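You operate a simulated robot arm through the tools that you are given. There is no shell and no other tool.

Carry out the task below with a simulated robot arm. There is one attempt and no reset: what you move stays moved.

## Task
Sign off the green band transmitter: check the float, power off, gland tight.
Fine: the float goes to its top stop, then its low stop, with the power on; no gland turns under power.

It is judged by the outcome, as a careful person would: the job done as asked, and still so three seconds after it is handed in. It fails if anything else is knocked over, pushed out of place, dropped, spilled or broken.

## Robot
A 6-joint arm with a two-finger gripper, fixed in place. Base frame: the origin is at the foot of the arm, x ahead of it, y to its left, z up; the work surface is at about z = 0.75. Units: m, degrees, N and s.
Its first joint turns from -166.0 to 166.0 degrees. Payload 3.43 kg.
Tool frame: the origin (TCP) lies between the finger pads and is the grasp point; the fingertips stand 0.02 m ahead of it; z points along the fingers, y is the line along which they close. Largest opening 0.19 m; the body of the gripper starts 0.248 m behind the TCP.
Orientation is told as [roll, pitch, yaw] about the base's x, y, z axes, in that order, counted from this pose: with the fingers straight down and closing along the base's y, the tool's x points along the base's -x, its y along +y and its z along -z.

## Interface
- The arm moves only by the tool step_arm. Its argument "steps" is a list of rows, each a list of 3 entries, a list of its own where there are three numbers: the finger opening in m, from 0 to 0.19, then the shift along the tool's x, y, z in m, then the turn, a rotation vector about the tool's x, y, z in degrees. In form: [[fingers, [dx, dy, dz], [ax, ay, az]], ...]. A call has 1 to 20 rows; each row shifts and turns the commanded pose from where the row before left it, along the tool's axes as they then stand. Each row takes 0.2 s and may step no farther than 0.05 m and 8.6 degrees from the row before; otherwise, or with a gripper value out of range, the whole call is refused. Where a pose cannot be reached the arm comes as near as it can. A force on the tool above 40 N (or 10 N above the force at the start of the call, whichever is more), or a blocked arm, ends the call early, and 0.2 s more pass. The fingers move at their own pace (about 0.153 m/s each) and stop on an object; they squeeze with about 29 N. The grip force told is the motor's: it shows also when the fingers shut on nothing. Time passes only in rows, and 0.2 s behind the last, so rows that do not move let the fingers close. It gives the time, the measured TCP pose, the force on the tool (base axes), the opening and the grip force at its end, in the units of the frame above (readings bear some noise), with the torque about the TCP (base axes, N m) and any sound that the robot's microphone picked up.
- Cameras (640 x 400 px; columns grow to the right, rows downward): "scene" is fixed at [0.0552, 0.4961, 1.5721]; the picture's right is [-0.75, -0.66, 0.00], its down [-0.31, 0.36, -0.88] and it looks along [0.58, -0.66, -0.47] (base axes); focal length 342 px, centre (320, 200). "wrist" rides on the gripper at [0.07, -0.008, -0.288] in the tool frame; the picture's right is [0.12, 0.99, 0.00], its down [-0.96, 0.12, -0.25] and it looks along [-0.25, 0.03, 0.97] (tool axes); focal length 261 px, centre (320, 200). There is no depth. A picture from a camera that has moved, and an enlarged one, comes with that camera's place and axes in the base frame and with its lens. The place of the scene camera against the robot may be out by one fixed shift of up to 0.012 m in any direction.
- grab_frame(camera): a new picture of that camera. No time passes.
- move_column(by): slides the trunk up (or, below 0, down) by that many m; the arm rides with it, the base frame stays. It gives what a move gives, with no picture.
- zoom(camera, box): a new picture of the part [left, top, right, bottom] of that camera's present view, enlarged. No time passes.
- close_job(): hands the job in; it is judged then, once.

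Places have to be worked out from the pictures, the camera data and where the tool is seen. Open the gripper and draw the arm clear of the work before you hand the job in, unless the task says otherwise.

The tools are called after ">>>" as a command line: name --argument value ..., lists and objects as JSON in quotes. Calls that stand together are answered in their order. step_arm: Moves the arm, as the interface text tells. Its arguments: {"type":"object","properties":{"steps":{"type":"array","items":{"type":"array"}}},"required":["steps"]} The other tools are called the same way: move_column (by) slides the trunk up or down; grab_frame (camera) takes a picture; zoom (camera, box) takes an enlarged picture of a part of a camera's view; close_job () hands the job in.

At the start:

```text
t: 0.0
tcp_pos: [0.62, -0.1638, 1.279]
ee_rot: [0.0, 0.1, 0.0]
wrist_force: [-0.4, 0.0, -0.6]
wrist_torque: [0.01, 0.04, -0.01]
finger_gap: 0.19
gripper_force: 0.0
trunk travel left (down, up): [-0.225, 0.215]
```

scene: 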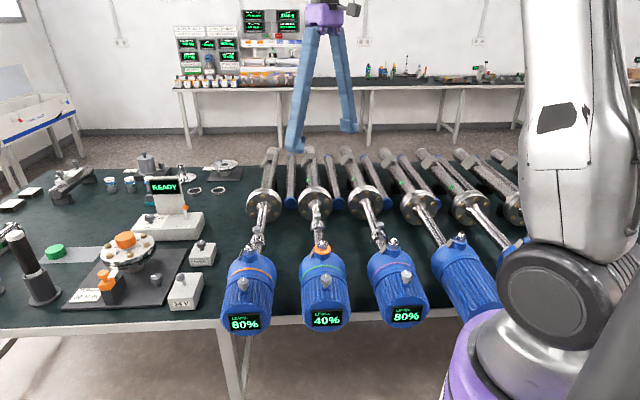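
wrist: 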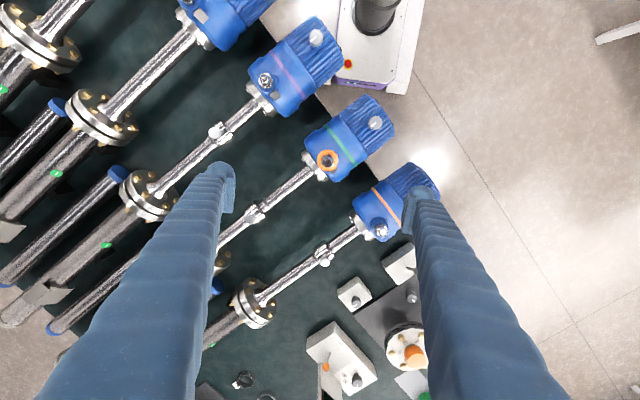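

I'll look closer at the scene first: several level transmitters lie on the bench, with coloured bands (orange, green, pink). I zoom in on the transmitters and the other devices.

>>> zoom --camera "scene" --box '[210, 220, 450, 340]'

>>> zoom --camera "scene" --box '[0, 140, 240, 320]'

>>> zoom --camera "scene" --box '[230, 140, 530, 290]'

>>> zoom --camera "wrist" --box '[200, 70, 440, 270]'

```text
2.67 times, centred on (330, 280) of scene
camera zoom: at [0.0552, 0.4961, 1.5721], right [-0.75, -0.66, 0.0], down [-0.31, 0.36, -0.88], along [0.58, -0.66, -0.47], focal length 912 px, centre (293, -13)
```

zoom: 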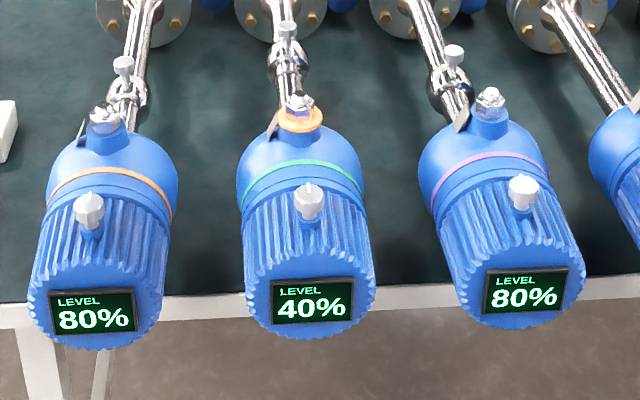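

```text
2.22 times, centred on (120, 230) of scene
camera zoom: at [0.0552, 0.4961, 1.5721], right [-0.75, -0.66, 0.0], down [-0.31, 0.36, -0.88], along [0.58, -0.66, -0.47], focal length 760 px, centre (764, 133)
```

zoom: 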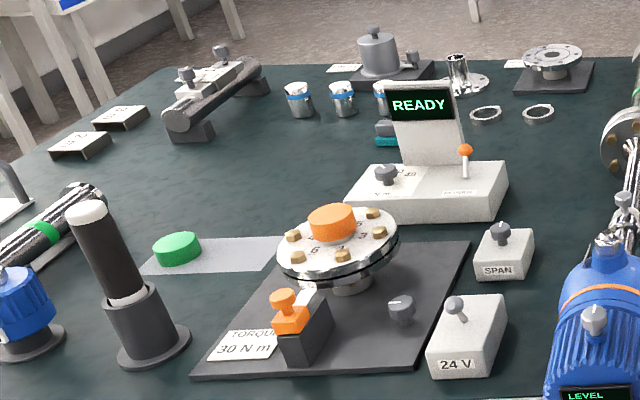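

```text
2.13 times, centred on (380, 215) of scene
camera zoom: at [0.0552, 0.4961, 1.5721], right [-0.75, -0.66, 0.0], down [-0.31, 0.36, -0.88], along [0.58, -0.66, -0.47], focal length 729 px, centre (192, 168)
```

zoom: 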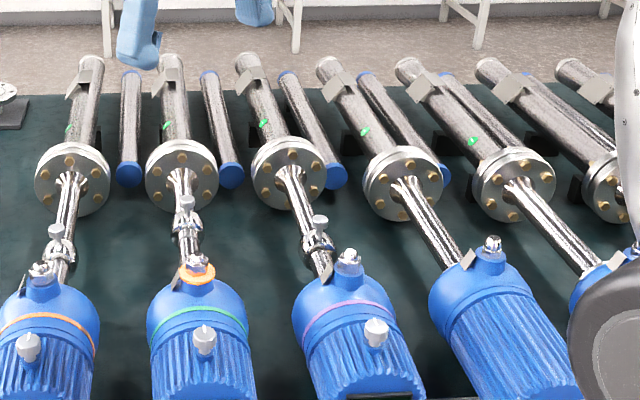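

```text
2.00 times, centred on (320, 170) of wrist
camera zoom: at [0.5499, -0.1722, 1.5679], right [-0.12, 0.99, 0.0], down [0.96, 0.12, 0.25], along [0.25, 0.03, -0.97], focal length 521 px, centre (320, 260)
```

zoom: 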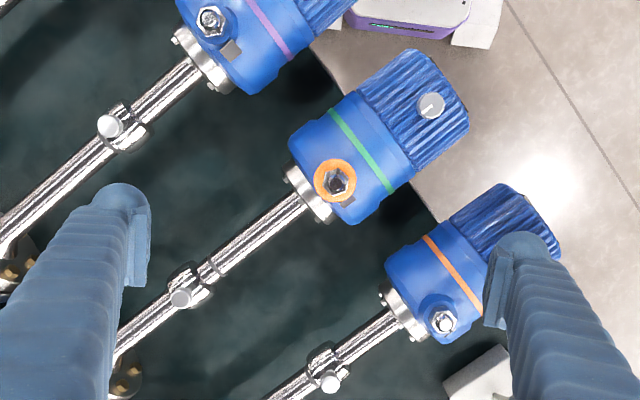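

I zoom in tighter on the green band transmitter's parts, its flange and pipe, and the control boxes at its left.

>>> zoom --camera "scene" --box '[290, 235, 360, 335]'

>>> zoom --camera "scene" --box '[280, 140, 360, 260]'

>>> zoom --camera "scene" --box '[130, 150, 230, 320]'

>>> zoom --camera "scene" --box '[0, 160, 120, 310]'

>>> zoom --camera "scene" --box '[170, 0, 310, 90]'

```text
4.00 times, centred on (325, 285) of scene
camera zoom: at [0.0552, 0.4961, 1.5721], right [-0.75, -0.66, 0.0], down [-0.31, 0.36, -0.88], along [0.58, -0.66, -0.47], focal length 1367 px, centre (300, -140)
```

zoom: 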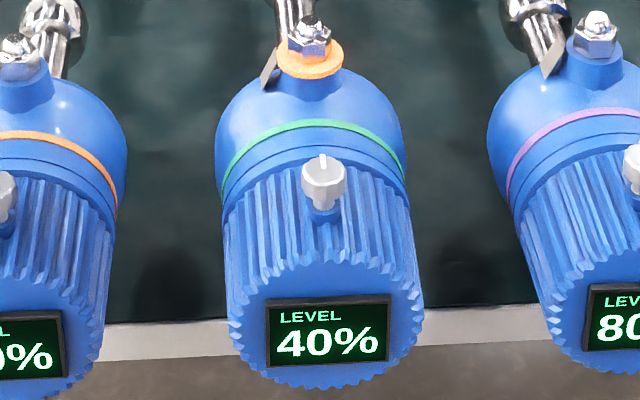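

```text
3.33 times, centred on (320, 200) of scene
camera zoom: at [0.0552, 0.4961, 1.5721], right [-0.75, -0.66, 0.0], down [-0.31, 0.36, -0.88], along [0.58, -0.66, -0.47], focal length 1139 px, centre (320, 200)
```

zoom: 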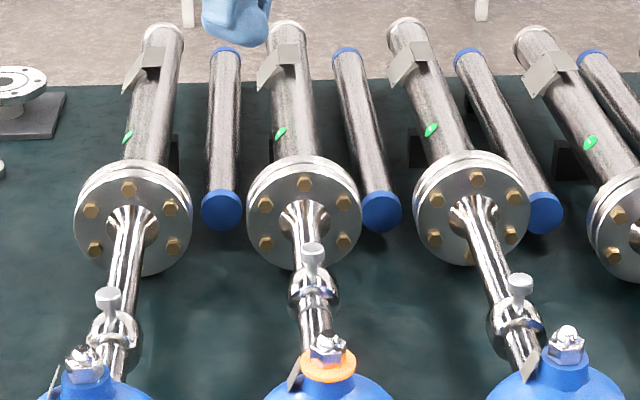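

```text
2.35 times, centred on (180, 235) of scene
camera zoom: at [0.0552, 0.4961, 1.5721], right [-0.75, -0.66, 0.0], down [-0.31, 0.36, -0.88], along [0.58, -0.66, -0.47], focal length 804 px, centre (649, 118)
```

zoom: 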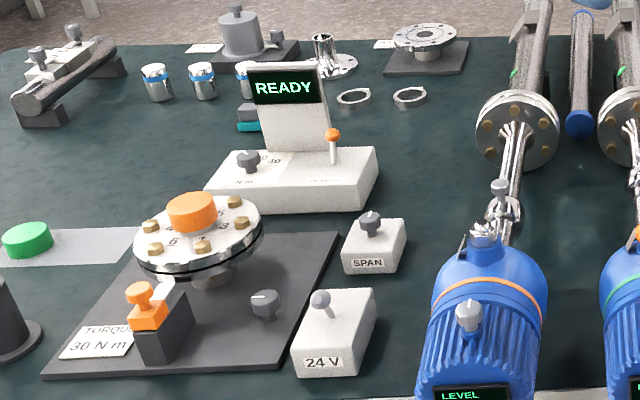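

```text
2.67 times, centred on (60, 235) of scene
camera zoom: at [0.0552, 0.4961, 1.5721], right [-0.75, -0.66, 0.0], down [-0.31, 0.36, -0.88], along [0.58, -0.66, -0.47], focal length 912 px, centre (1013, 107)
```

zoom: 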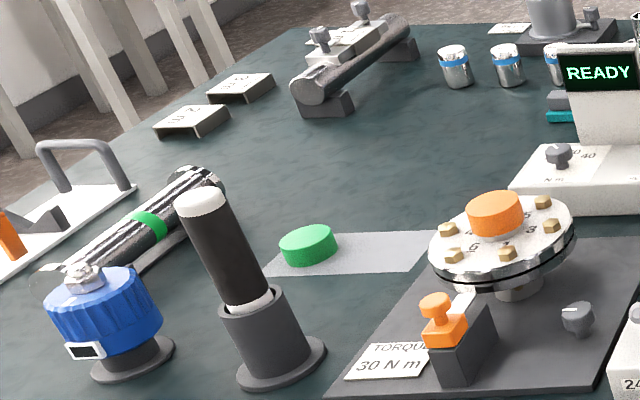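

```text
4.44 times, centred on (240, 45) of scene
camera zoom: at [0.0552, 0.4961, 1.5721], right [-0.75, -0.66, 0.0], down [-0.31, 0.36, -0.88], along [0.58, -0.66, -0.47], focal length 1519 px, centre (676, 889)
```

zoom: 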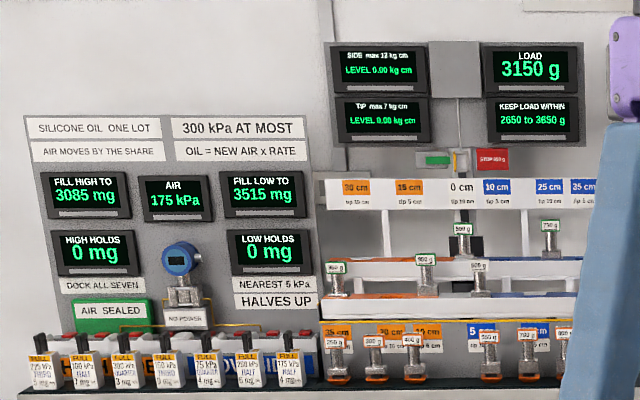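

The readings so far: green gland nut near (0.61, -0.15, 0.97), its head knob near (0.51, -0.05, 0.95), and the float handle near (0.795, -0.33, 0.90), with the stem running along (0.7, -0.7). I move down above the green head for a closer wrist view, well above everything.

>>> step_arm --steps '[[0.19, [0, 0.0128, 0.034], [0, 0, 0]], [0.19, [0, 0.0128, 0.034], [0, 0, 0]], [0.19, [0, 0.0128, 0.034], [0, 0, 0]], [0.19, [0, 0.0128, 0.034], [0, 0, 0]], [0.19, [0, 0.0128, 0.034], [0, 0, 0]]]'

>>> grab_frame --camera "wrist"

```text
t: 1.2
tcp_pos: [0.6217, -0.0999, 1.1092]
ee_rot: [0.0, -0.1, 0.0]
wrist_force: [0.0, -1.1, 0.1]
wrist_torque: [0.0, 0.04, 0.0]
finger_gap: 0.1897
gripper_force: 0.0
trunk travel left (down, up): [-0.225, 0.215]
```

```text
taken
camera wrist: at [0.5508, -0.1087, 1.3972], right [-0.12, 0.99, 0.0], down [0.96, 0.12, 0.25], along [0.24, 0.03, -0.97], focal length 261 px, centre (320, 200)
```

wrist: 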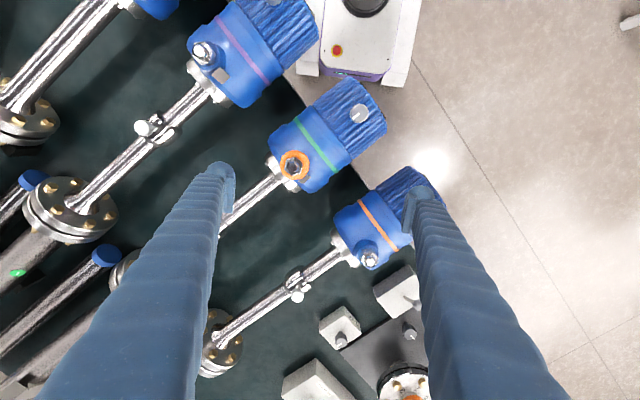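

The head is in view near the image centre; I zoom into the gland, the knob and the float areas.

>>> zoom --camera "wrist" --box '[260, 70, 400, 200]'

>>> zoom --camera "wrist" --box '[100, 0, 320, 180]'

>>> zoom --camera "wrist" --box '[200, 160, 440, 380]'

```text
3.08 times, centred on (330, 135) of wrist
camera zoom: at [0.5508, -0.1087, 1.3972], right [-0.12, 0.99, 0.0], down [0.96, 0.12, 0.25], along [0.24, 0.03, -0.97], focal length 802 px, centre (289, 400)
```

zoom: 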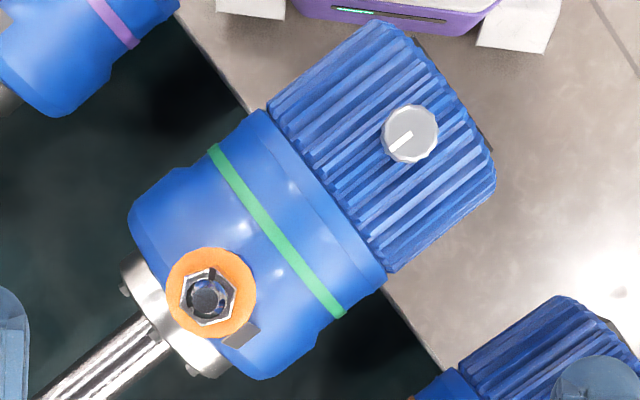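

```text
2.22 times, centred on (210, 90) of wrist
camera zoom: at [0.5508, -0.1087, 1.3972], right [-0.12, 0.99, 0.0], down [0.96, 0.12, 0.25], along [0.24, 0.03, -0.97], focal length 579 px, centre (564, 444)
```

zoom: 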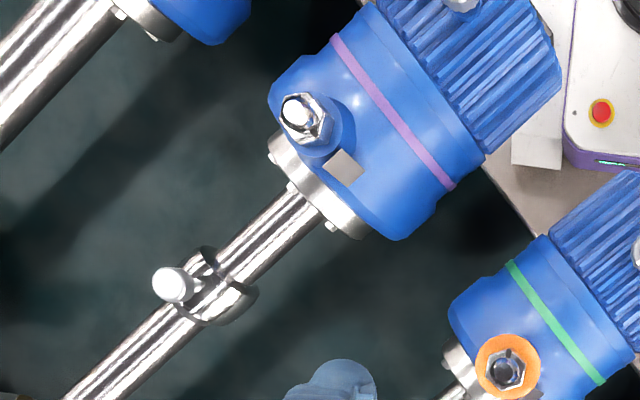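

```text
1.82 times, centred on (320, 270) of wrist
camera zoom: at [0.5508, -0.1087, 1.3972], right [-0.12, 0.99, 0.0], down [0.96, 0.12, 0.25], along [0.24, 0.03, -0.97], focal length 474 px, centre (320, 73)
```

zoom: 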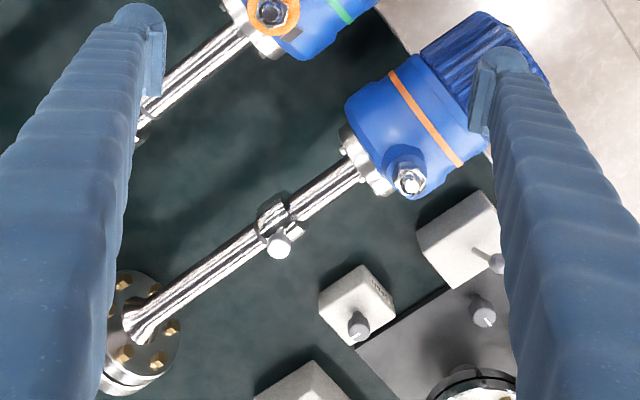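

I look in detail at the 24 V and SPAN boxes, the head knobs and the gland to tell which control is the transmitter's power.

>>> zoom --camera "scene" --box '[160, 230, 230, 320]'

>>> zoom --camera "scene" --box '[300, 230, 345, 290]'

>>> zoom --camera "scene" --box '[300, 190, 345, 250]'

>>> zoom --camera "scene" --box '[215, 230, 290, 335]'

>>> zoom --camera "scene" --box '[360, 215, 435, 330]'

```text
4.44 times, centred on (195, 275) of scene
camera zoom: at [0.0552, 0.4961, 1.5721], right [-0.75, -0.66, 0.0], down [-0.31, 0.36, -0.88], along [0.58, -0.66, -0.47], focal length 1519 px, centre (876, -133)
```

zoom: 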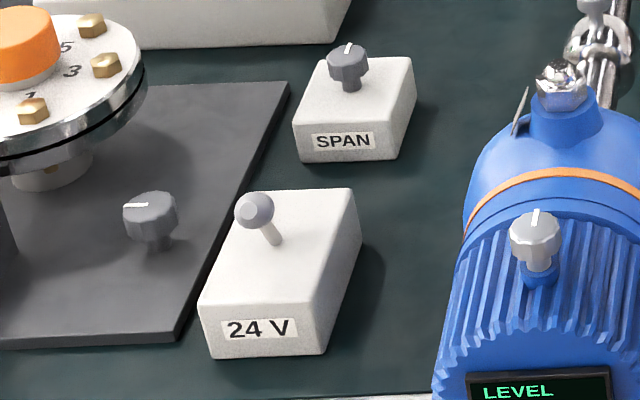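

```text
6.67 times, centred on (322, 260) of scene
camera zoom: at [0.0552, 0.4961, 1.5721], right [-0.75, -0.66, 0.0], down [-0.31, 0.36, -0.88], along [0.58, -0.66, -0.47], focal length 2279 px, centre (303, -200)
```

zoom: 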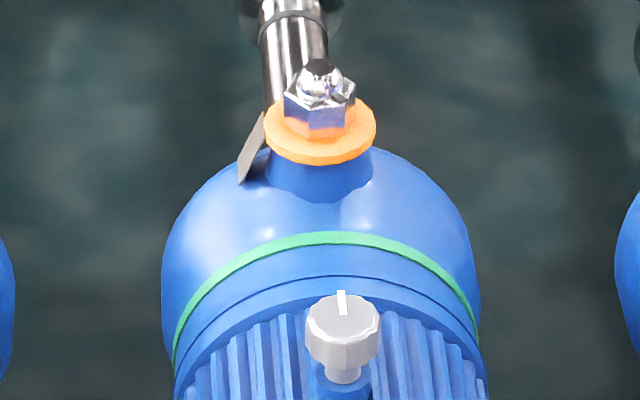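

```text
6.67 times, centred on (322, 220) of scene
camera zoom: at [0.0552, 0.4961, 1.5721], right [-0.75, -0.66, 0.0], down [-0.31, 0.36, -0.88], along [0.58, -0.66, -0.47], focal length 2279 px, centre (303, 67)
```

zoom: 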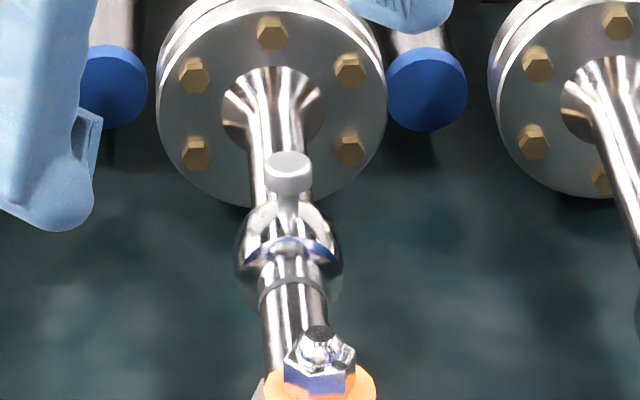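

```text
3.81 times, centred on (252, 282) of scene
camera zoom: at [0.0552, 0.4961, 1.5721], right [-0.75, -0.66, 0.0], down [-0.31, 0.36, -0.88], along [0.58, -0.66, -0.47], focal length 1302 px, centre (577, -114)
```

zoom: 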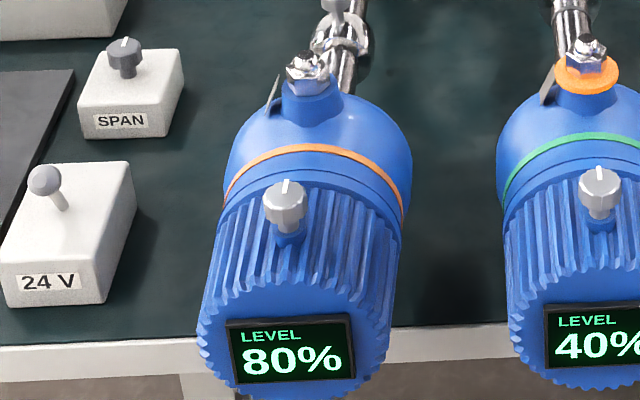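

```text
3.48 times, centred on (398, 272) of scene
camera zoom: at [0.0552, 0.4961, 1.5721], right [-0.75, -0.66, 0.0], down [-0.31, 0.36, -0.88], along [0.58, -0.66, -0.47], focal length 1189 px, centre (50, -52)
```

zoom: 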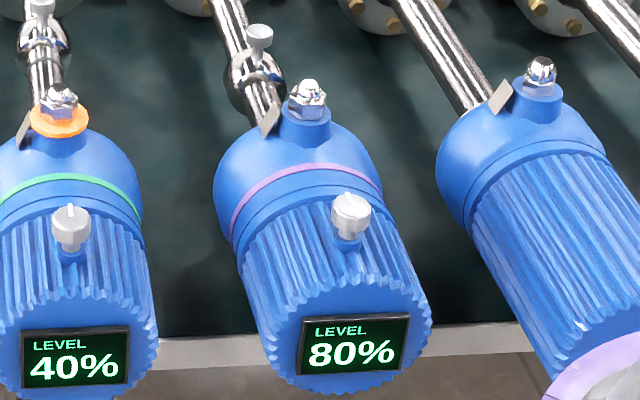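

The three head knobs all have their pointer at the same position with live displays, so the head knob looks like each transmitter's own power switch. The float (with its T-handle) is on the stem; nearer the head reads higher. I go above the float handle with the tool turned 45° so that the fingers close along the stem.

>>> step_arm --steps '[[0.19, [-0.0248, -0.0332, 0], [0, 0, 0]], [0.19, [-0.0248, -0.0332, 0], [0, 0, 0]], [0.19, [-0.0248, -0.0332, 0], [0, 0, 0]], [0.19, [-0.0248, -0.0332, 0], [0, 0, 0]], [0.19, [-0.0248, -0.0332, 0], [0, 0, 0]], [0.19, [-0.0248, -0.0332, 0], [0, 0, 0]], [0.19, [-0.0248, -0.0332, 0], [0, 0, 0]], [0.19, [0, 0, 0], [0, 0, -7.5]], [0.19, [0, 0, 0], [0, 0, -7.5]], [0.19, [0, 0, 0], [0, 0, -7.5]], [0.19, [0, 0, 0], [0, 0, -7.5]], [0.19, [0, 0, 0], [0, 0, -7.5]], [0.19, [0, 0, 0], [0, 0, -7.5]]]'

>>> grab_frame --camera "wrist"

>>> grab_frame --camera "scene"

```text
t: 4.0
tcp_pos: [0.7948, -0.3315, 1.1094]
ee_rot: [-0.1, 0.1, 45.2]
wrist_force: [-0.8, -0.1, -1.3]
wrist_torque: [0.02, 0.0, -0.02]
finger_gap: 0.1903
gripper_force: 0.1
trunk travel left (down, up): [-0.225, 0.215]
```

```text
taken
camera wrist: at [0.7509, -0.3885, 1.398], right [-0.79, 0.62, 0.0], down [0.6, 0.76, 0.25], along [0.15, 0.2, -0.97], focal length 261 px, centre (320, 200)
```

wrist: 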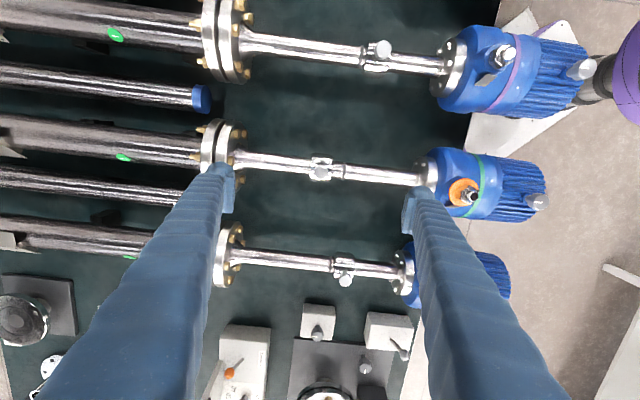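

```text
taken
```

scene: 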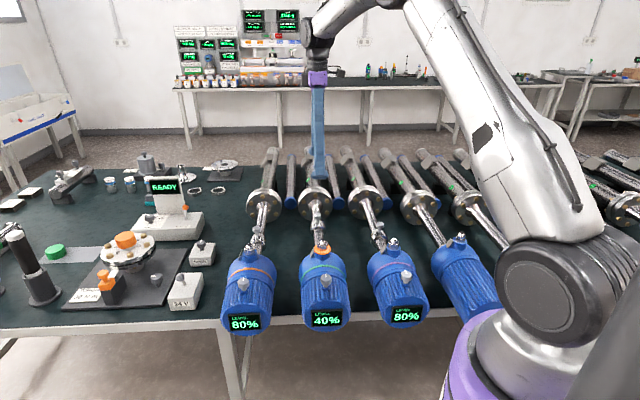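

>>> zoom --camera "wrist" --box '[230, 120, 420, 220]'

>>> zoom --camera "wrist" --box '[390, 20, 610, 240]'

>>> zoom --camera "wrist" --box '[290, 290, 430, 400]'

```text
3.37 times, centred on (325, 170) of wrist
camera zoom: at [0.7509, -0.3885, 1.398], right [-0.79, 0.62, 0.0], down [0.6, 0.76, 0.25], along [0.15, 0.2, -0.97], focal length 878 px, centre (303, 301)
```

zoom: 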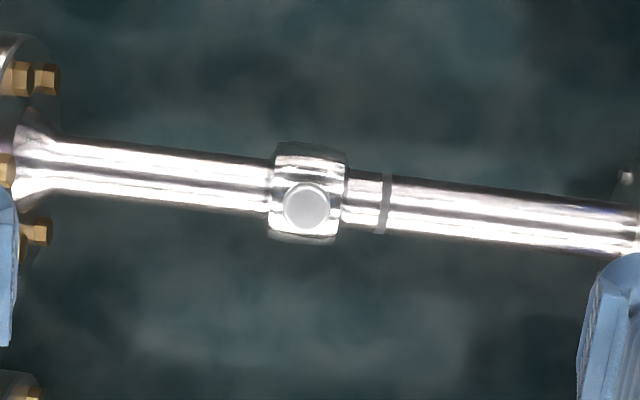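

```text
1.82 times, centred on (500, 130) of wrist
camera zoom: at [0.7509, -0.3885, 1.398], right [-0.79, 0.62, 0.0], down [0.6, 0.76, 0.25], along [0.15, 0.2, -0.97], focal length 474 px, centre (-7, 327)
```

zoom: 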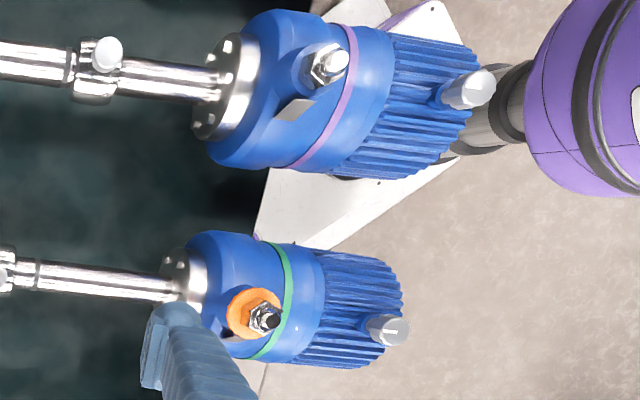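

```text
3.64 times, centred on (360, 345) of wrist
camera zoom: at [0.7509, -0.3885, 1.398], right [-0.79, 0.62, 0.0], down [0.6, 0.76, 0.25], along [0.15, 0.2, -0.97], focal length 948 px, centre (174, -327)
```

zoom: 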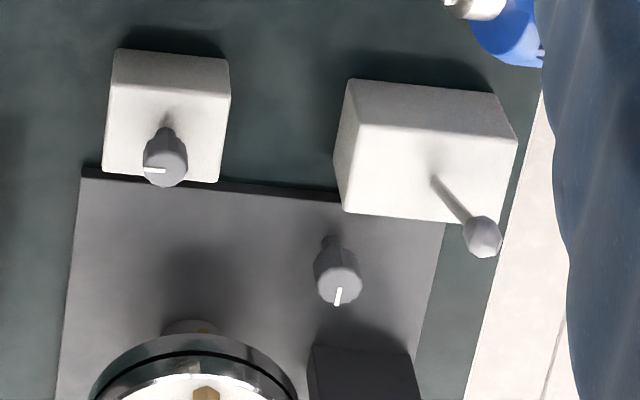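

The float handle's round cap is near (0.792, -0.330) with its top about z 0.905. I narrow the opening to 0.09 and descend to just above it, then check.

>>> step_arm --steps '[[0.09, [0, 0, 0.03], [0, 0, 0]], [0.09, [0, 0, 0.03], [0, 0, 0]], [0.09, [0, 0, 0.03], [0, 0, 0]], [0.09, [0, 0, 0.03], [0, 0, 0]], [0.09, [0, 0, 0.025], [0, 0, 0]]]'

>>> grab_frame --camera "wrist"

>>> zoom --camera "scene" --box '[280, 160, 360, 260]'

```text
t: 5.2
tcp_pos: [0.7948, -0.3333, 0.9629]
ee_rot: [0.1, 0.0, 45.0]
wrist_force: [0.1, 0.4, -0.9]
wrist_torque: [0.02, 0.02, 0.01]
finger_gap: 0.0903
gripper_force: 0.0
trunk travel left (down, up): [-0.225, 0.215]
```

```text
taken
camera wrist: at [0.7508, -0.3884, 1.2513], right [-0.79, 0.62, 0.0], down [0.6, 0.76, 0.25], along [0.15, 0.19, -0.97], focal length 261 px, centre (320, 200)
```

wrist: 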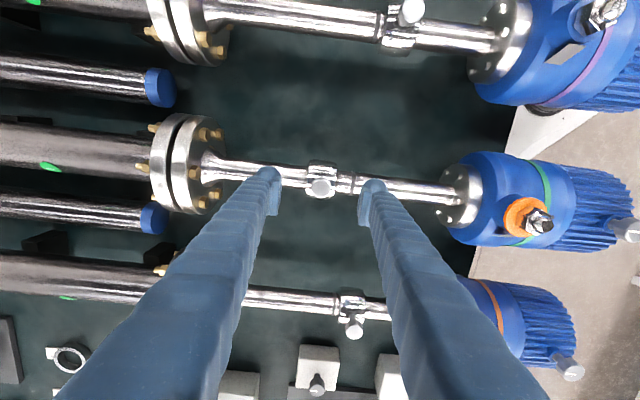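

```text
4.00 times, centred on (320, 210) of scene
camera zoom: at [0.0552, 0.4961, 1.5721], right [-0.75, -0.66, 0.0], down [-0.31, 0.36, -0.88], along [0.58, -0.66, -0.47], focal length 1367 px, centre (320, 160)
```

zoom: 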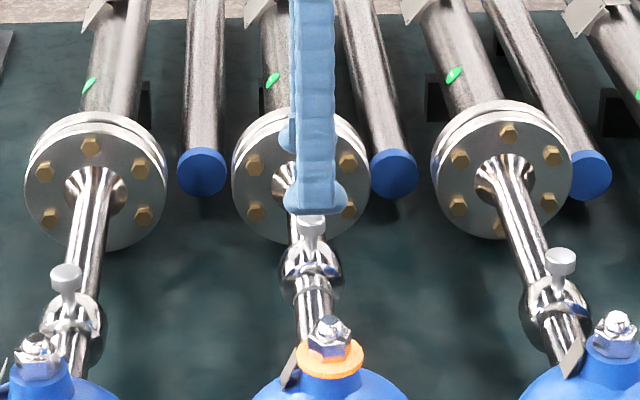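

The cap sits exactly between the fingertips in the wrist view. I descend 0.065 m (tips to about z 0.878) and then close the fingers on the handle.

>>> step_arm --steps '[[0.09, [0, 0, 0.025], [0, 0, 0]], [0.09, [0, 0, 0.02], [0, 0, 0]], [0.09, [0, 0, 0.02], [0, 0, 0]], [0.09, [0, 0, 0], [0, 0, 0]]]'

>>> zoom --camera "wrist" --box '[240, 120, 400, 240]'

>>> zoom --camera "scene" --box '[280, 180, 360, 280]'

```text
t: 6.2
tcp_pos: [0.7926, -0.3314, 0.899]
ee_rot: [0.0, 0.0, 45.1]
wrist_force: [0.3, 0.0, -0.3]
wrist_torque: [0.02, 0.02, -0.03]
finger_gap: 0.0902
gripper_force: 0.1
trunk travel left (down, up): [-0.225, 0.215]
```

```text
3.33 times, centred on (320, 180) of wrist
camera zoom: at [0.75, -0.3877, 1.1869], right [-0.79, 0.62, 0.0], down [0.6, 0.76, 0.25], along [0.15, 0.19, -0.97], focal length 869 px, centre (320, 267)
```

zoom: 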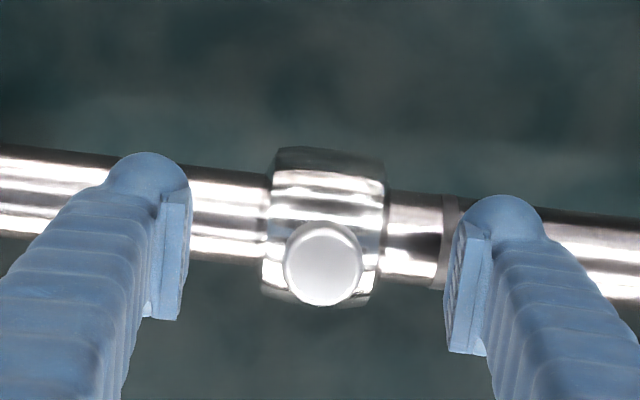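

```text
4.00 times, centred on (320, 230) of scene
camera zoom: at [0.0552, 0.4961, 1.5721], right [-0.75, -0.66, 0.0], down [-0.31, 0.36, -0.88], along [0.58, -0.66, -0.47], focal length 1367 px, centre (320, 80)
```

zoom: 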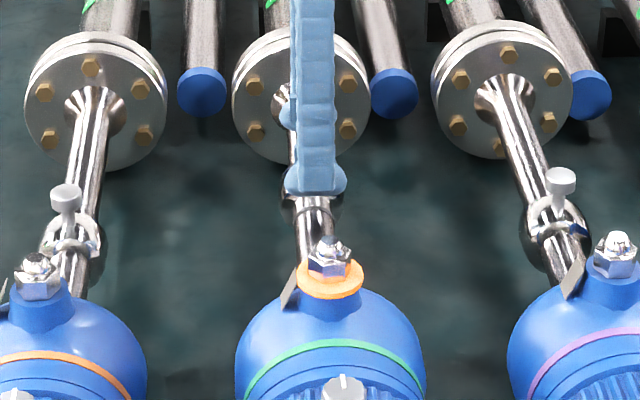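

Aligned, with no contact yet. I close the fingers on the handle cap.

>>> step_arm --steps '[[0.0, [0, 0, 0], [0, 0, 0]], [0.0, [0, 0, 0], [0, 0, 0]], [0.0, [0, 0, 0], [0, 0, 0]]]'

>>> zoom --camera "wrist" --box '[240, 120, 400, 240]'

>>> zoom --camera "scene" --box '[280, 180, 380, 340]'

```text
t: 7.0
tcp_pos: [0.7936, -0.3329, 0.8974]
ee_rot: [0.1, 0.0, 45.0]
wrist_force: [-0.5, 0.8, -11.4]
wrist_torque: [0.0, -0.02, 0.02]
finger_gap: 0.0239
gripper_force: 45.5
trunk travel left (down, up): [-0.225, 0.215]
```

```text
3.33 times, centred on (320, 180) of wrist
camera zoom: at [0.7504, -0.3878, 1.1857], right [-0.79, 0.62, 0.0], down [0.6, 0.76, 0.25], along [0.15, 0.2, -0.97], focal length 869 px, centre (320, 267)
```

zoom: 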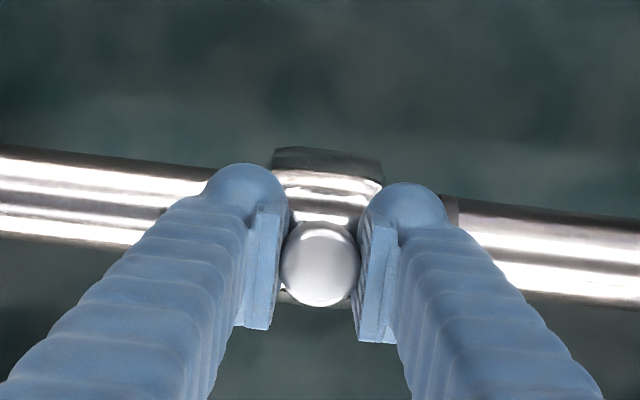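

```text
2.50 times, centred on (330, 260) of scene
camera zoom: at [0.0552, 0.4961, 1.5721], right [-0.75, -0.66, 0.0], down [-0.31, 0.36, -0.88], along [0.58, -0.66, -0.47], focal length 855 px, centre (295, 50)
```

zoom: 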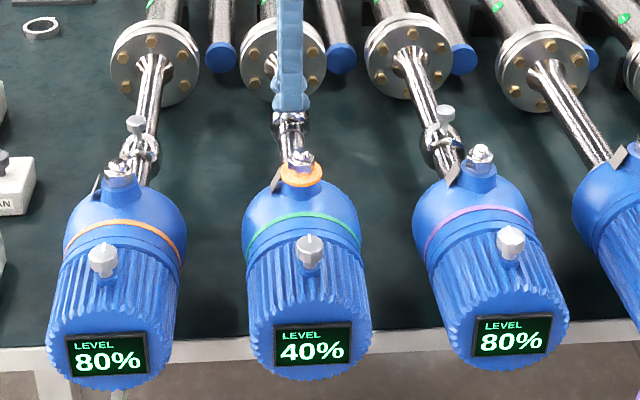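

Gripped (gap 0.024). Display still 40%. Now I slide the float toward the head (tool +y), first 0.04 m, and check the display and forces.

>>> step_arm --steps '[[0.0, [0, 0.008, 0], [0, 0, 0]], [0.0, [0, 0.008, 0], [0, 0, 0]], [0.0, [0, 0.008, 0], [0, 0, 0]], [0.0, [0, 0.008, 0], [0, 0, 0]], [0.0, [0, 0.008, 0], [0, 0, 0]]]'

>>> zoom --camera "scene" --box '[280, 180, 380, 340]'

>>> zoom --camera "wrist" --box '[220, 100, 420, 250]'

```text
t: 8.3
tcp_pos: [0.7642, -0.3023, 0.8973]
ee_rot: [0.3, 0.2, 45.0]
wrist_force: [4.1, 6.5, -20.9]
wrist_torque: [0.14, -0.13, -0.3]
finger_gap: 0.0236
gripper_force: 45.6
trunk travel left (down, up): [-0.225, 0.215]
stopped in row 5: the force on the tool passed its limit at 41 N (the readings are from after the stop); the commanded pose is now the measured one
```

```text
2.50 times, centred on (330, 260) of scene
camera zoom: at [0.0552, 0.4961, 1.5721], right [-0.75, -0.66, 0.0], down [-0.31, 0.36, -0.88], along [0.58, -0.66, -0.47], focal length 855 px, centre (295, 50)
```

zoom: 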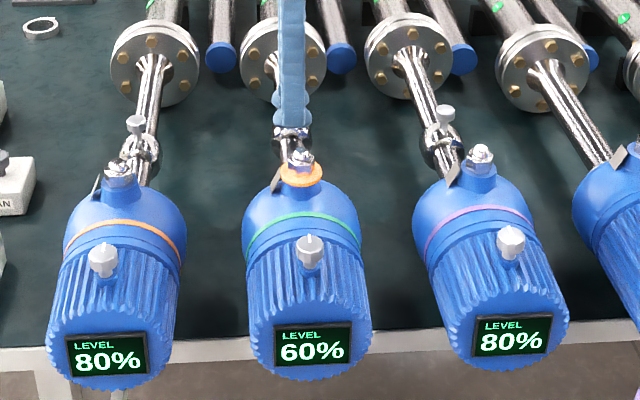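

```text
2.67 times, centred on (320, 175) of wrist
camera zoom: at [0.7219, -0.3591, 1.1853], right [-0.79, 0.62, 0.01], down [0.6, 0.76, 0.25], along [0.15, 0.2, -0.97], focal length 695 px, centre (320, 267)
```

zoom: 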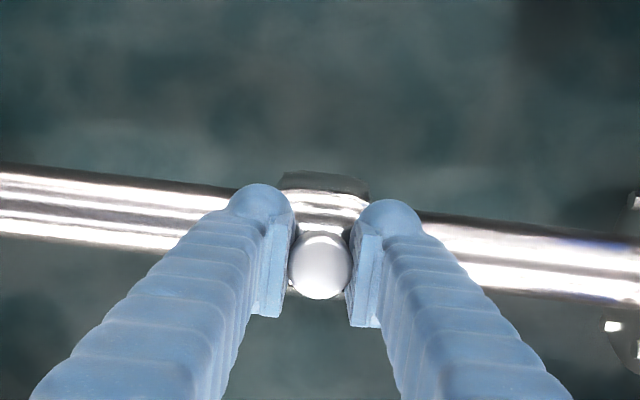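

The display went up to 60% after 0.042 m, so the travel is about 0.2 m for 100%. The residual force is mostly vertical (-21 N) and lateral, suggesting the stem is not quite parallel to my motion; I hold still once to read the settled forces.

>>> step_arm --steps '[[0.0, [0, 0, 0], [0, 0, 0]]]'

>>> zoom --camera "scene" --box '[295, 195, 345, 255]'

>>> grab_frame --camera "wrist"

```text
t: 8.7
tcp_pos: [0.7647, -0.3031, 0.8969]
ee_rot: [0.2, 0.2, 45.0]
wrist_force: [6.3, 7.0, -30.0]
wrist_torque: [0.17, -0.18, -0.09]
finger_gap: 0.0237
gripper_force: 45.6
trunk travel left (down, up): [-0.225, 0.215]
```

```text
6.67 times, centred on (320, 225) of scene
camera zoom: at [0.0552, 0.4961, 1.5721], right [-0.75, -0.66, 0.0], down [-0.31, 0.36, -0.88], along [0.58, -0.66, -0.47], focal length 2279 px, centre (320, 33)
```

zoom: 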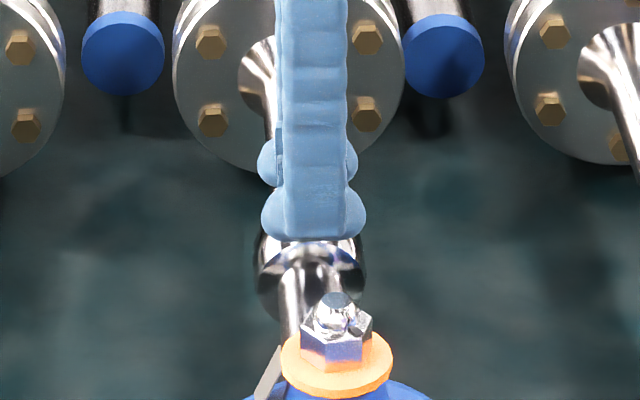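

```text
taken
camera wrist: at [0.7225, -0.3596, 1.1852], right [-0.79, 0.62, 0.01], down [0.6, 0.76, 0.25], along [0.15, 0.2, -0.97], focal length 261 px, centre (320, 200)
```

wrist: 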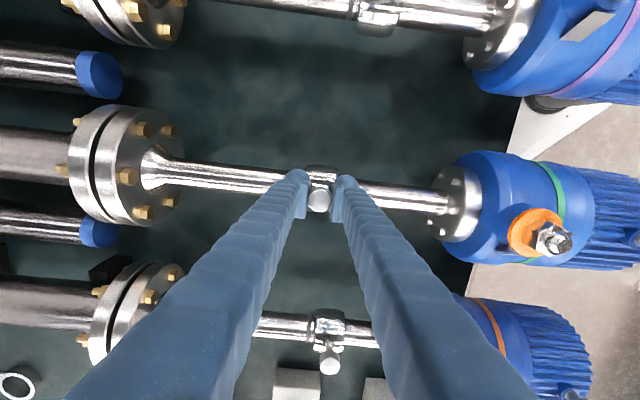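

The stem pulls the tool down (-30 N) and toward +v (about 9 N), so the stem descends slightly toward the head and is a bit off 45°. I relieve it: 2 mm down and 2 mm toward +v, and see how the force changes.

>>> step_arm --steps '[[0.0, [0, 0, 0.002], [0, 0, 0]], [0.0, [0, 0, 0], [0, 0, 0]]]'

>>> step_arm --steps '[[0.0, [-0.002, 0, 0], [0, 0, 0]], [0.0, [0, 0, 0], [0, 0, 0]]]'

```text
t: 9.3
tcp_pos: [0.7659, -0.3037, 0.8961]
ee_rot: [0.1, 0.1, 45.0]
wrist_force: [7.5, 7.1, -23.3]
wrist_torque: [0.0, -0.02, 0.07]
finger_gap: 0.0237
gripper_force: 45.3
trunk travel left (down, up): [-0.225, 0.215]
```

```text
t: 9.9
tcp_pos: [0.7653, -0.3042, 0.8961]
ee_rot: [0.3, 0.1, 44.9]
wrist_force: [-2.9, -3.4, -25.2]
wrist_torque: [-0.09, 0.07, 0.16]
finger_gap: 0.024
gripper_force: 44.8
trunk travel left (down, up): [-0.225, 0.215]
```

Lateral stiffness is about 7 N/mm and the lateral force is now nearly zero. I lower another 3 mm to see the vertical force fall.

>>> step_arm --steps '[[0.0, [0.0005, 0, 0.003], [0, 0, 0]], [0.0, [0, 0, 0], [0, 0, 0]]]'

>>> zoom --camera "wrist" --box '[240, 120, 400, 240]'

```text
t: 10.5
tcp_pos: [0.7661, -0.3021, 0.8941]
ee_rot: [0.1, 0.0, 45.0]
wrist_force: [-3.8, -4.1, -3.5]
wrist_torque: [-0.08, -0.01, 0.18]
finger_gap: 0.0236
gripper_force: 45.0
trunk travel left (down, up): [-0.225, 0.215]
```

```text
3.33 times, centred on (320, 180) of wrist
camera zoom: at [0.7219, -0.3598, 1.184], right [-0.79, 0.62, 0.0], down [0.6, 0.76, 0.25], along [0.15, 0.2, -0.97], focal length 869 px, centre (320, 267)
```

zoom: 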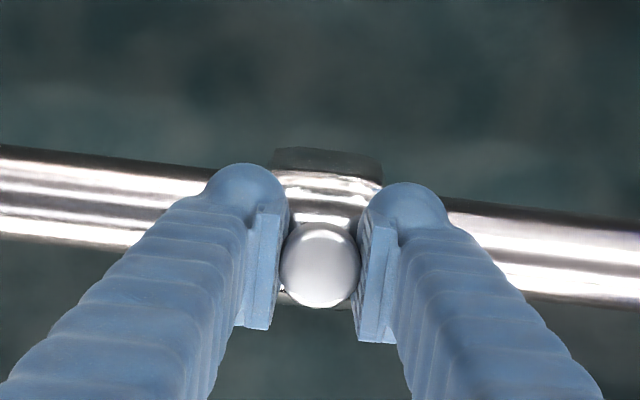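

The forces are now small. I continue toward the head with small corrections (slightly down and toward +v) and check forces after 0.03 m.

>>> step_arm --steps '[[0.0, [0, 0.006, 0.0004], [0, 0, 0]], [0.0, [0, 0.006, 0.0004], [0, 0, 0]], [0.0, [0, 0.006, 0.0004], [0, 0, 0]], [0.0, [0, 0.006, 0.0004], [0, 0, 0]], [0.0, [0, 0, 0], [0, 0, 0]]]'

>>> zoom --camera "scene" --box '[280, 180, 380, 340]'

```text
t: 11.7
tcp_pos: [0.7484, -0.2861, 0.8951]
ee_rot: [0.0, 0.0, 45.1]
wrist_force: [-0.9, -1.8, 19.3]
wrist_torque: [0.02, -0.02, -0.14]
finger_gap: 0.0234
gripper_force: 45.8
trunk travel left (down, up): [-0.225, 0.215]
```

```text
2.50 times, centred on (330, 260) of scene
camera zoom: at [0.0552, 0.4961, 1.5721], right [-0.75, -0.66, 0.0], down [-0.31, 0.36, -0.88], along [0.58, -0.66, -0.47], focal length 855 px, centre (295, 50)
```

zoom: 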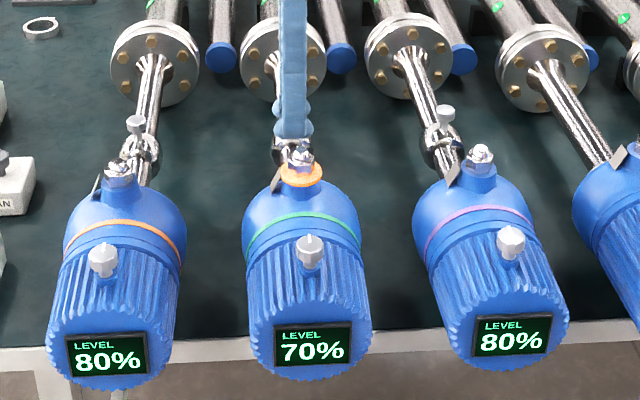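

Level 70%, now pushed up with 19 N, so I lowered too much. I raise 2.5 mm and continue without vertical drift.

>>> step_arm --steps '[[0.0, [0, 0, -0.0025], [0, 0, 0]], [0.0, [0, 0, 0], [0, 0, 0]]]'

>>> step_arm --steps '[[0.0, [0, 0.006, 0], [0, 0, 0]], [0.0, [0, 0.006, 0], [0, 0, 0]], [0.0, [0, 0, 0], [0, 0, 0]]]'

```text
t: 12.3
tcp_pos: [0.7484, -0.2863, 0.8936]
ee_rot: [0.3, 0.1, 45.1]
wrist_force: [-6.9, -5.1, -7.2]
wrist_torque: [0.1, -0.28, -0.2]
finger_gap: 0.0236
gripper_force: 44.8
trunk travel left (down, up): [-0.225, 0.215]
```

```text
t: 13.1
tcp_pos: [0.7391, -0.277, 0.8936]
ee_rot: [0.3, 0.1, 45.1]
wrist_force: [-7.6, -6.8, -22.5]
wrist_torque: [-0.05, -0.1, 0.03]
finger_gap: 0.0236
gripper_force: 45.6
trunk travel left (down, up): [-0.225, 0.215]
```

Downward pull is back at -22 N and about -10 N lateral, consistent with a stem dipping roughly 3.5° toward the head. I relieve by 2 mm down and 1.2 mm sideways, then continue along the stem with the dip built in.

>>> step_arm --steps '[[0.0, [0.0012, 0, 0.002], [0, 0, 0]], [0.0, [0, 0, 0], [0, 0, 0]]]'

>>> step_arm --steps '[[0.0, [0, 0.006, 0.0004], [0, 0, 0]], [0.0, [0, 0.006, 0.0004], [0, 0, 0]], [0.0, [0, 0.006, 0.0004], [0, 0, 0]], [0.0, [0, 0, 0], [0, 0, 0]]]'

>>> zoom --camera "scene" --box '[280, 180, 380, 340]'

>>> grab_frame --camera "wrist"

```text
t: 13.7
tcp_pos: [0.7394, -0.2788, 0.8945]
ee_rot: [0.2, 0.0, 45.0]
wrist_force: [-5.0, -3.9, -9.8]
wrist_torque: [-0.05, 0.07, 0.11]
finger_gap: 0.0238
gripper_force: 44.9
trunk travel left (down, up): [-0.225, 0.215]
```

```text
t: 14.7
tcp_pos: [0.7273, -0.2646, 0.8937]
ee_rot: [0.0, 0.0, 45.0]
wrist_force: [-0.6, -3.3, 11.0]
wrist_torque: [0.04, -0.05, 0.03]
finger_gap: 0.024
gripper_force: 44.7
trunk travel left (down, up): [-0.225, 0.215]
```

```text
2.50 times, centred on (330, 260) of scene
camera zoom: at [0.0552, 0.4961, 1.5721], right [-0.75, -0.66, 0.0], down [-0.31, 0.36, -0.88], along [0.58, -0.66, -0.47], focal length 855 px, centre (295, 50)
```

zoom: 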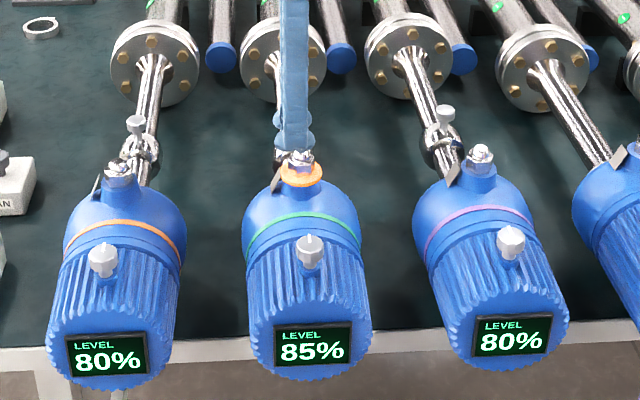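

```text
taken
camera wrist: at [0.6829, -0.321, 1.1822], right [-0.79, 0.62, 0.0], down [0.6, 0.76, 0.25], along [0.15, 0.2, -0.97], focal length 261 px, centre (320, 200)
```

wrist: 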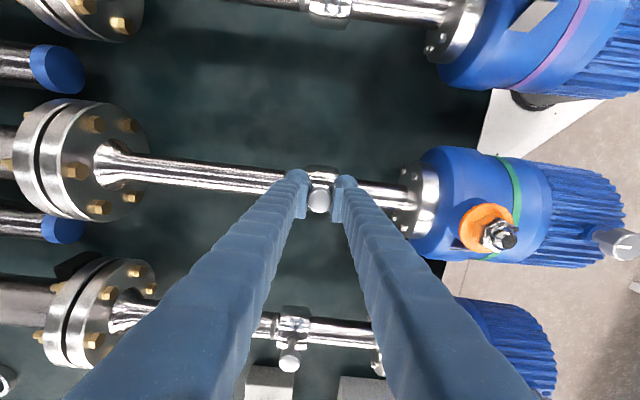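

Now 85%, forces moderate. I continue the remaining ~0.03 m, easing up 0.8 mm first.

>>> step_arm --steps '[[0.0, [0, 0.003, -0.0008], [0, 0, 0]], [0.0, [0, 0.006, 0.0002], [0, 0, 0]], [0.0, [0, 0.006, 0.0002], [0, 0, 0]], [0.0, [0, 0, 0], [0, 0, 0]]]'

>>> zoom --camera "scene" --box '[280, 180, 380, 340]'

>>> zoom --camera "wrist" --box '[90, 120, 450, 260]'

```text
t: 15.7
tcp_pos: [0.7161, -0.2541, 0.8937]
ee_rot: [0.1, -0.1, 45.0]
wrist_force: [4.9, 4.6, 16.7]
wrist_torque: [0.13, -0.15, -0.03]
finger_gap: 0.0236
gripper_force: 44.9
trunk travel left (down, up): [-0.225, 0.215]
```

```text
2.50 times, centred on (330, 260) of scene
camera zoom: at [0.0552, 0.4961, 1.5721], right [-0.75, -0.66, 0.0], down [-0.31, 0.36, -0.88], along [0.58, -0.66, -0.47], focal length 855 px, centre (295, 50)
```

zoom: 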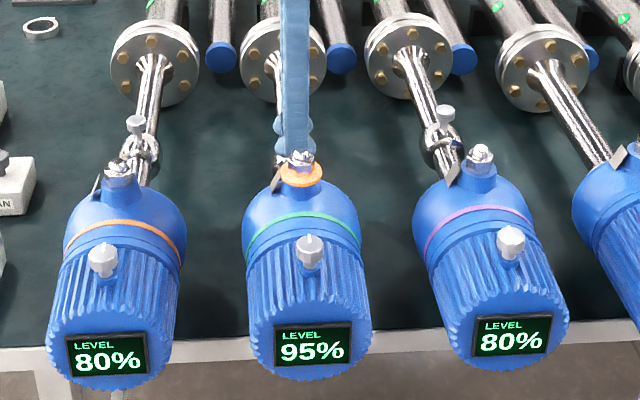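

```text
1.78 times, centred on (270, 190) of wrist
camera zoom: at [0.6722, -0.3101, 1.1821], right [-0.79, 0.62, 0.0], down [0.6, 0.76, 0.25], along [0.15, 0.2, -0.97], focal length 463 px, centre (409, 218)
```

zoom: 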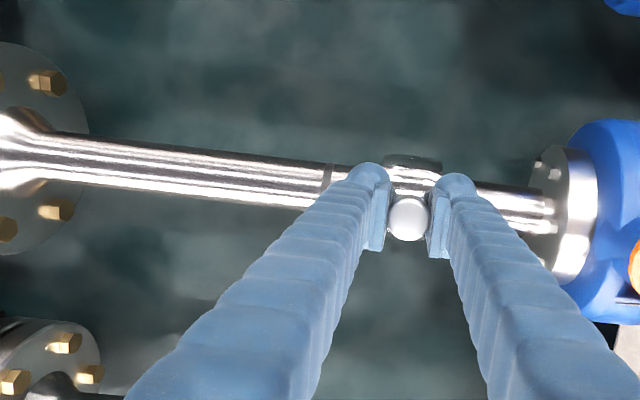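

Level 95%, and the ring on the stem is only a fixed mark. I ease up 1.5 mm and push on gently to the top stop, expecting axial force there.

>>> step_arm --steps '[[0.0, [-0.0006, 0.002, -0.0015], [0, 0, 0]], [0.0, [0, 0.004, 0.0002], [0, 0, 0]], [0.0, [0, 0.003, 0.0002], [0, 0, 0]], [0.0, [0, 0, 0], [0, 0, 0]]]'

>>> zoom --camera "scene" --box '[280, 180, 380, 340]'

```text
t: 16.7
tcp_pos: [0.7093, -0.2461, 0.893]
ee_rot: [0.1, 0.1, 45.0]
wrist_force: [1.2, 4.2, 7.4]
wrist_torque: [-0.07, -0.03, 0.0]
finger_gap: 0.0236
gripper_force: 45.1
trunk travel left (down, up): [-0.225, 0.215]
```

```text
2.50 times, centred on (330, 260) of scene
camera zoom: at [0.0552, 0.4961, 1.5721], right [-0.75, -0.66, 0.0], down [-0.31, 0.36, -0.88], along [0.58, -0.66, -0.47], focal length 855 px, centre (295, 50)
```

zoom: 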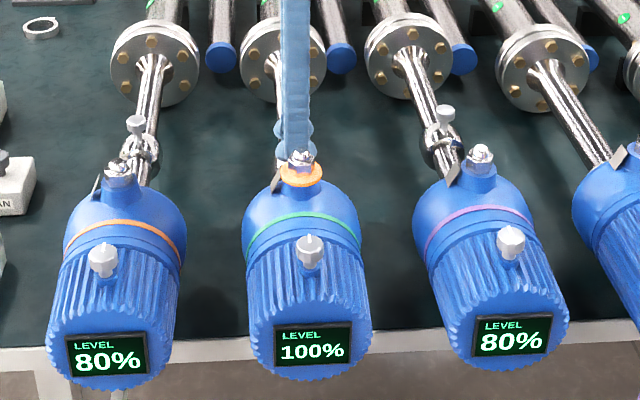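

The display shows 100%; axial force is still small, so I press on in 2 mm steps until I feel the stop.

>>> step_arm --steps '[[0.0, [0, 0.002, 0], [0, 0, 0]], [0.0, [0, 0.002, 0], [0, 0, 0]], [0.0, [0, 0.002, 0], [0, 0, 0]], [0.0, [0, 0.002, 0], [0, 0, 0]], [0.0, [0, 0, 0], [0, 0, 0]]]'

>>> zoom --camera "scene" --box '[280, 180, 380, 340]'

>>> zoom --camera "wrist" --box '[200, 120, 480, 260]'

```text
t: 18.0
tcp_pos: [0.7075, -0.2458, 0.8925]
ee_rot: [-0.3, -0.1, 44.9]
wrist_force: [10.6, -6.3, -17.6]
wrist_torque: [-0.56, 0.27, -0.01]
finger_gap: 0.0239
gripper_force: 44.5
trunk travel left (down, up): [-0.225, 0.215]
stopped in row 5: the force on the tool passed its limit at 41 N (the readings are from after the stop); the commanded pose is now the measured one
```

```text
2.50 times, centred on (330, 260) of scene
camera zoom: at [0.0552, 0.4961, 1.5721], right [-0.75, -0.66, 0.0], down [-0.31, 0.36, -0.88], along [0.58, -0.66, -0.47], focal length 855 px, centre (295, 50)
```

zoom: 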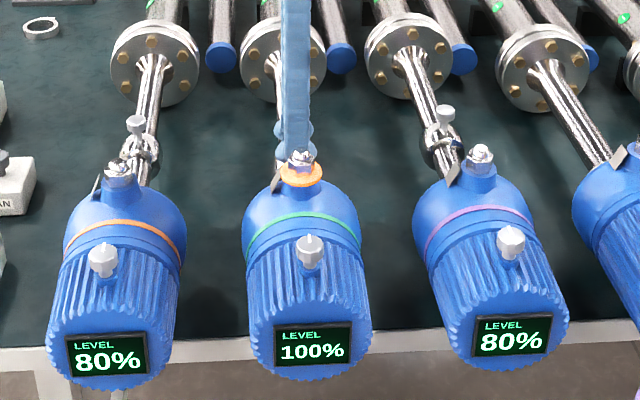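

```text
2.29 times, centred on (340, 190) of wrist
camera zoom: at [0.6627, -0.3012, 1.1818], right [-0.79, 0.62, 0.0], down [0.6, 0.76, 0.25], along [0.16, 0.19, -0.97], focal length 596 px, centre (274, 223)
```

zoom: 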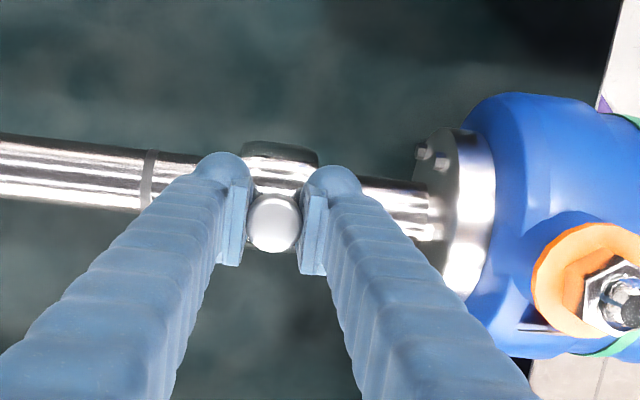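

Axial back-force of 12 N along the stem and no more travel: the float is on its top stop at 100%. Now I slide it toward the flange (tool -y), rising slightly with the stem, checking forces in stages.

>>> step_arm --steps '[[0.0, [0, -0.004, 0.001], [0, 0, 0]], [0.0, [0, -0.006, 0], [0, 0, 0]], [0.0, [0, -0.006, -0.0003], [0, 0, 0]], [0.0, [0, -0.006, -0.0003], [0, 0, 0]], [0.0, [0, 0, 0], [0, 0, 0]]]'

```text
t: 19.2
tcp_pos: [0.7237, -0.262, 0.8941]
ee_rot: [-0.1, 0.0, 45.0]
wrist_force: [-0.7, 1.5, -30.1]
wrist_torque: [0.0, 0.11, -0.02]
finger_gap: 0.0235
gripper_force: 44.8
trunk travel left (down, up): [-0.225, 0.215]
```

Axial is fine, but it pulls down 30 N; I lower 3 mm to relieve it, then continue level.

>>> step_arm --steps '[[0.0, [0, 0, 0.003], [0, 0, 0]], [0.0, [0, 0, 0], [0, 0, 0]]]'

>>> step_arm --steps '[[0.0, [0, -0.006, 0], [0, 0, 0]], [0.0, [0, -0.006, 0], [0, 0, 0]], [0.0, [0, -0.006, 0], [0, 0, 0]], [0.0, [0, -0.006, 0], [0, 0, 0]], [0.0, [0, 0, 0], [0, 0, 0]]]'

```text
t: 19.8
tcp_pos: [0.7227, -0.2608, 0.8927]
ee_rot: [-0.3, -0.2, 45.0]
wrist_force: [-4.5, -3.4, -3.2]
wrist_torque: [-0.16, 0.37, 0.13]
finger_gap: 0.0236
gripper_force: 45.4
trunk travel left (down, up): [-0.225, 0.215]
```

```text
t: 21.0
tcp_pos: [0.7396, -0.2774, 0.8932]
ee_rot: [-0.3, -0.1, 45.0]
wrist_force: [-4.6, -4.1, 8.1]
wrist_torque: [0.05, 0.09, -0.09]
finger_gap: 0.0235
gripper_force: 44.9
trunk travel left (down, up): [-0.225, 0.215]
```

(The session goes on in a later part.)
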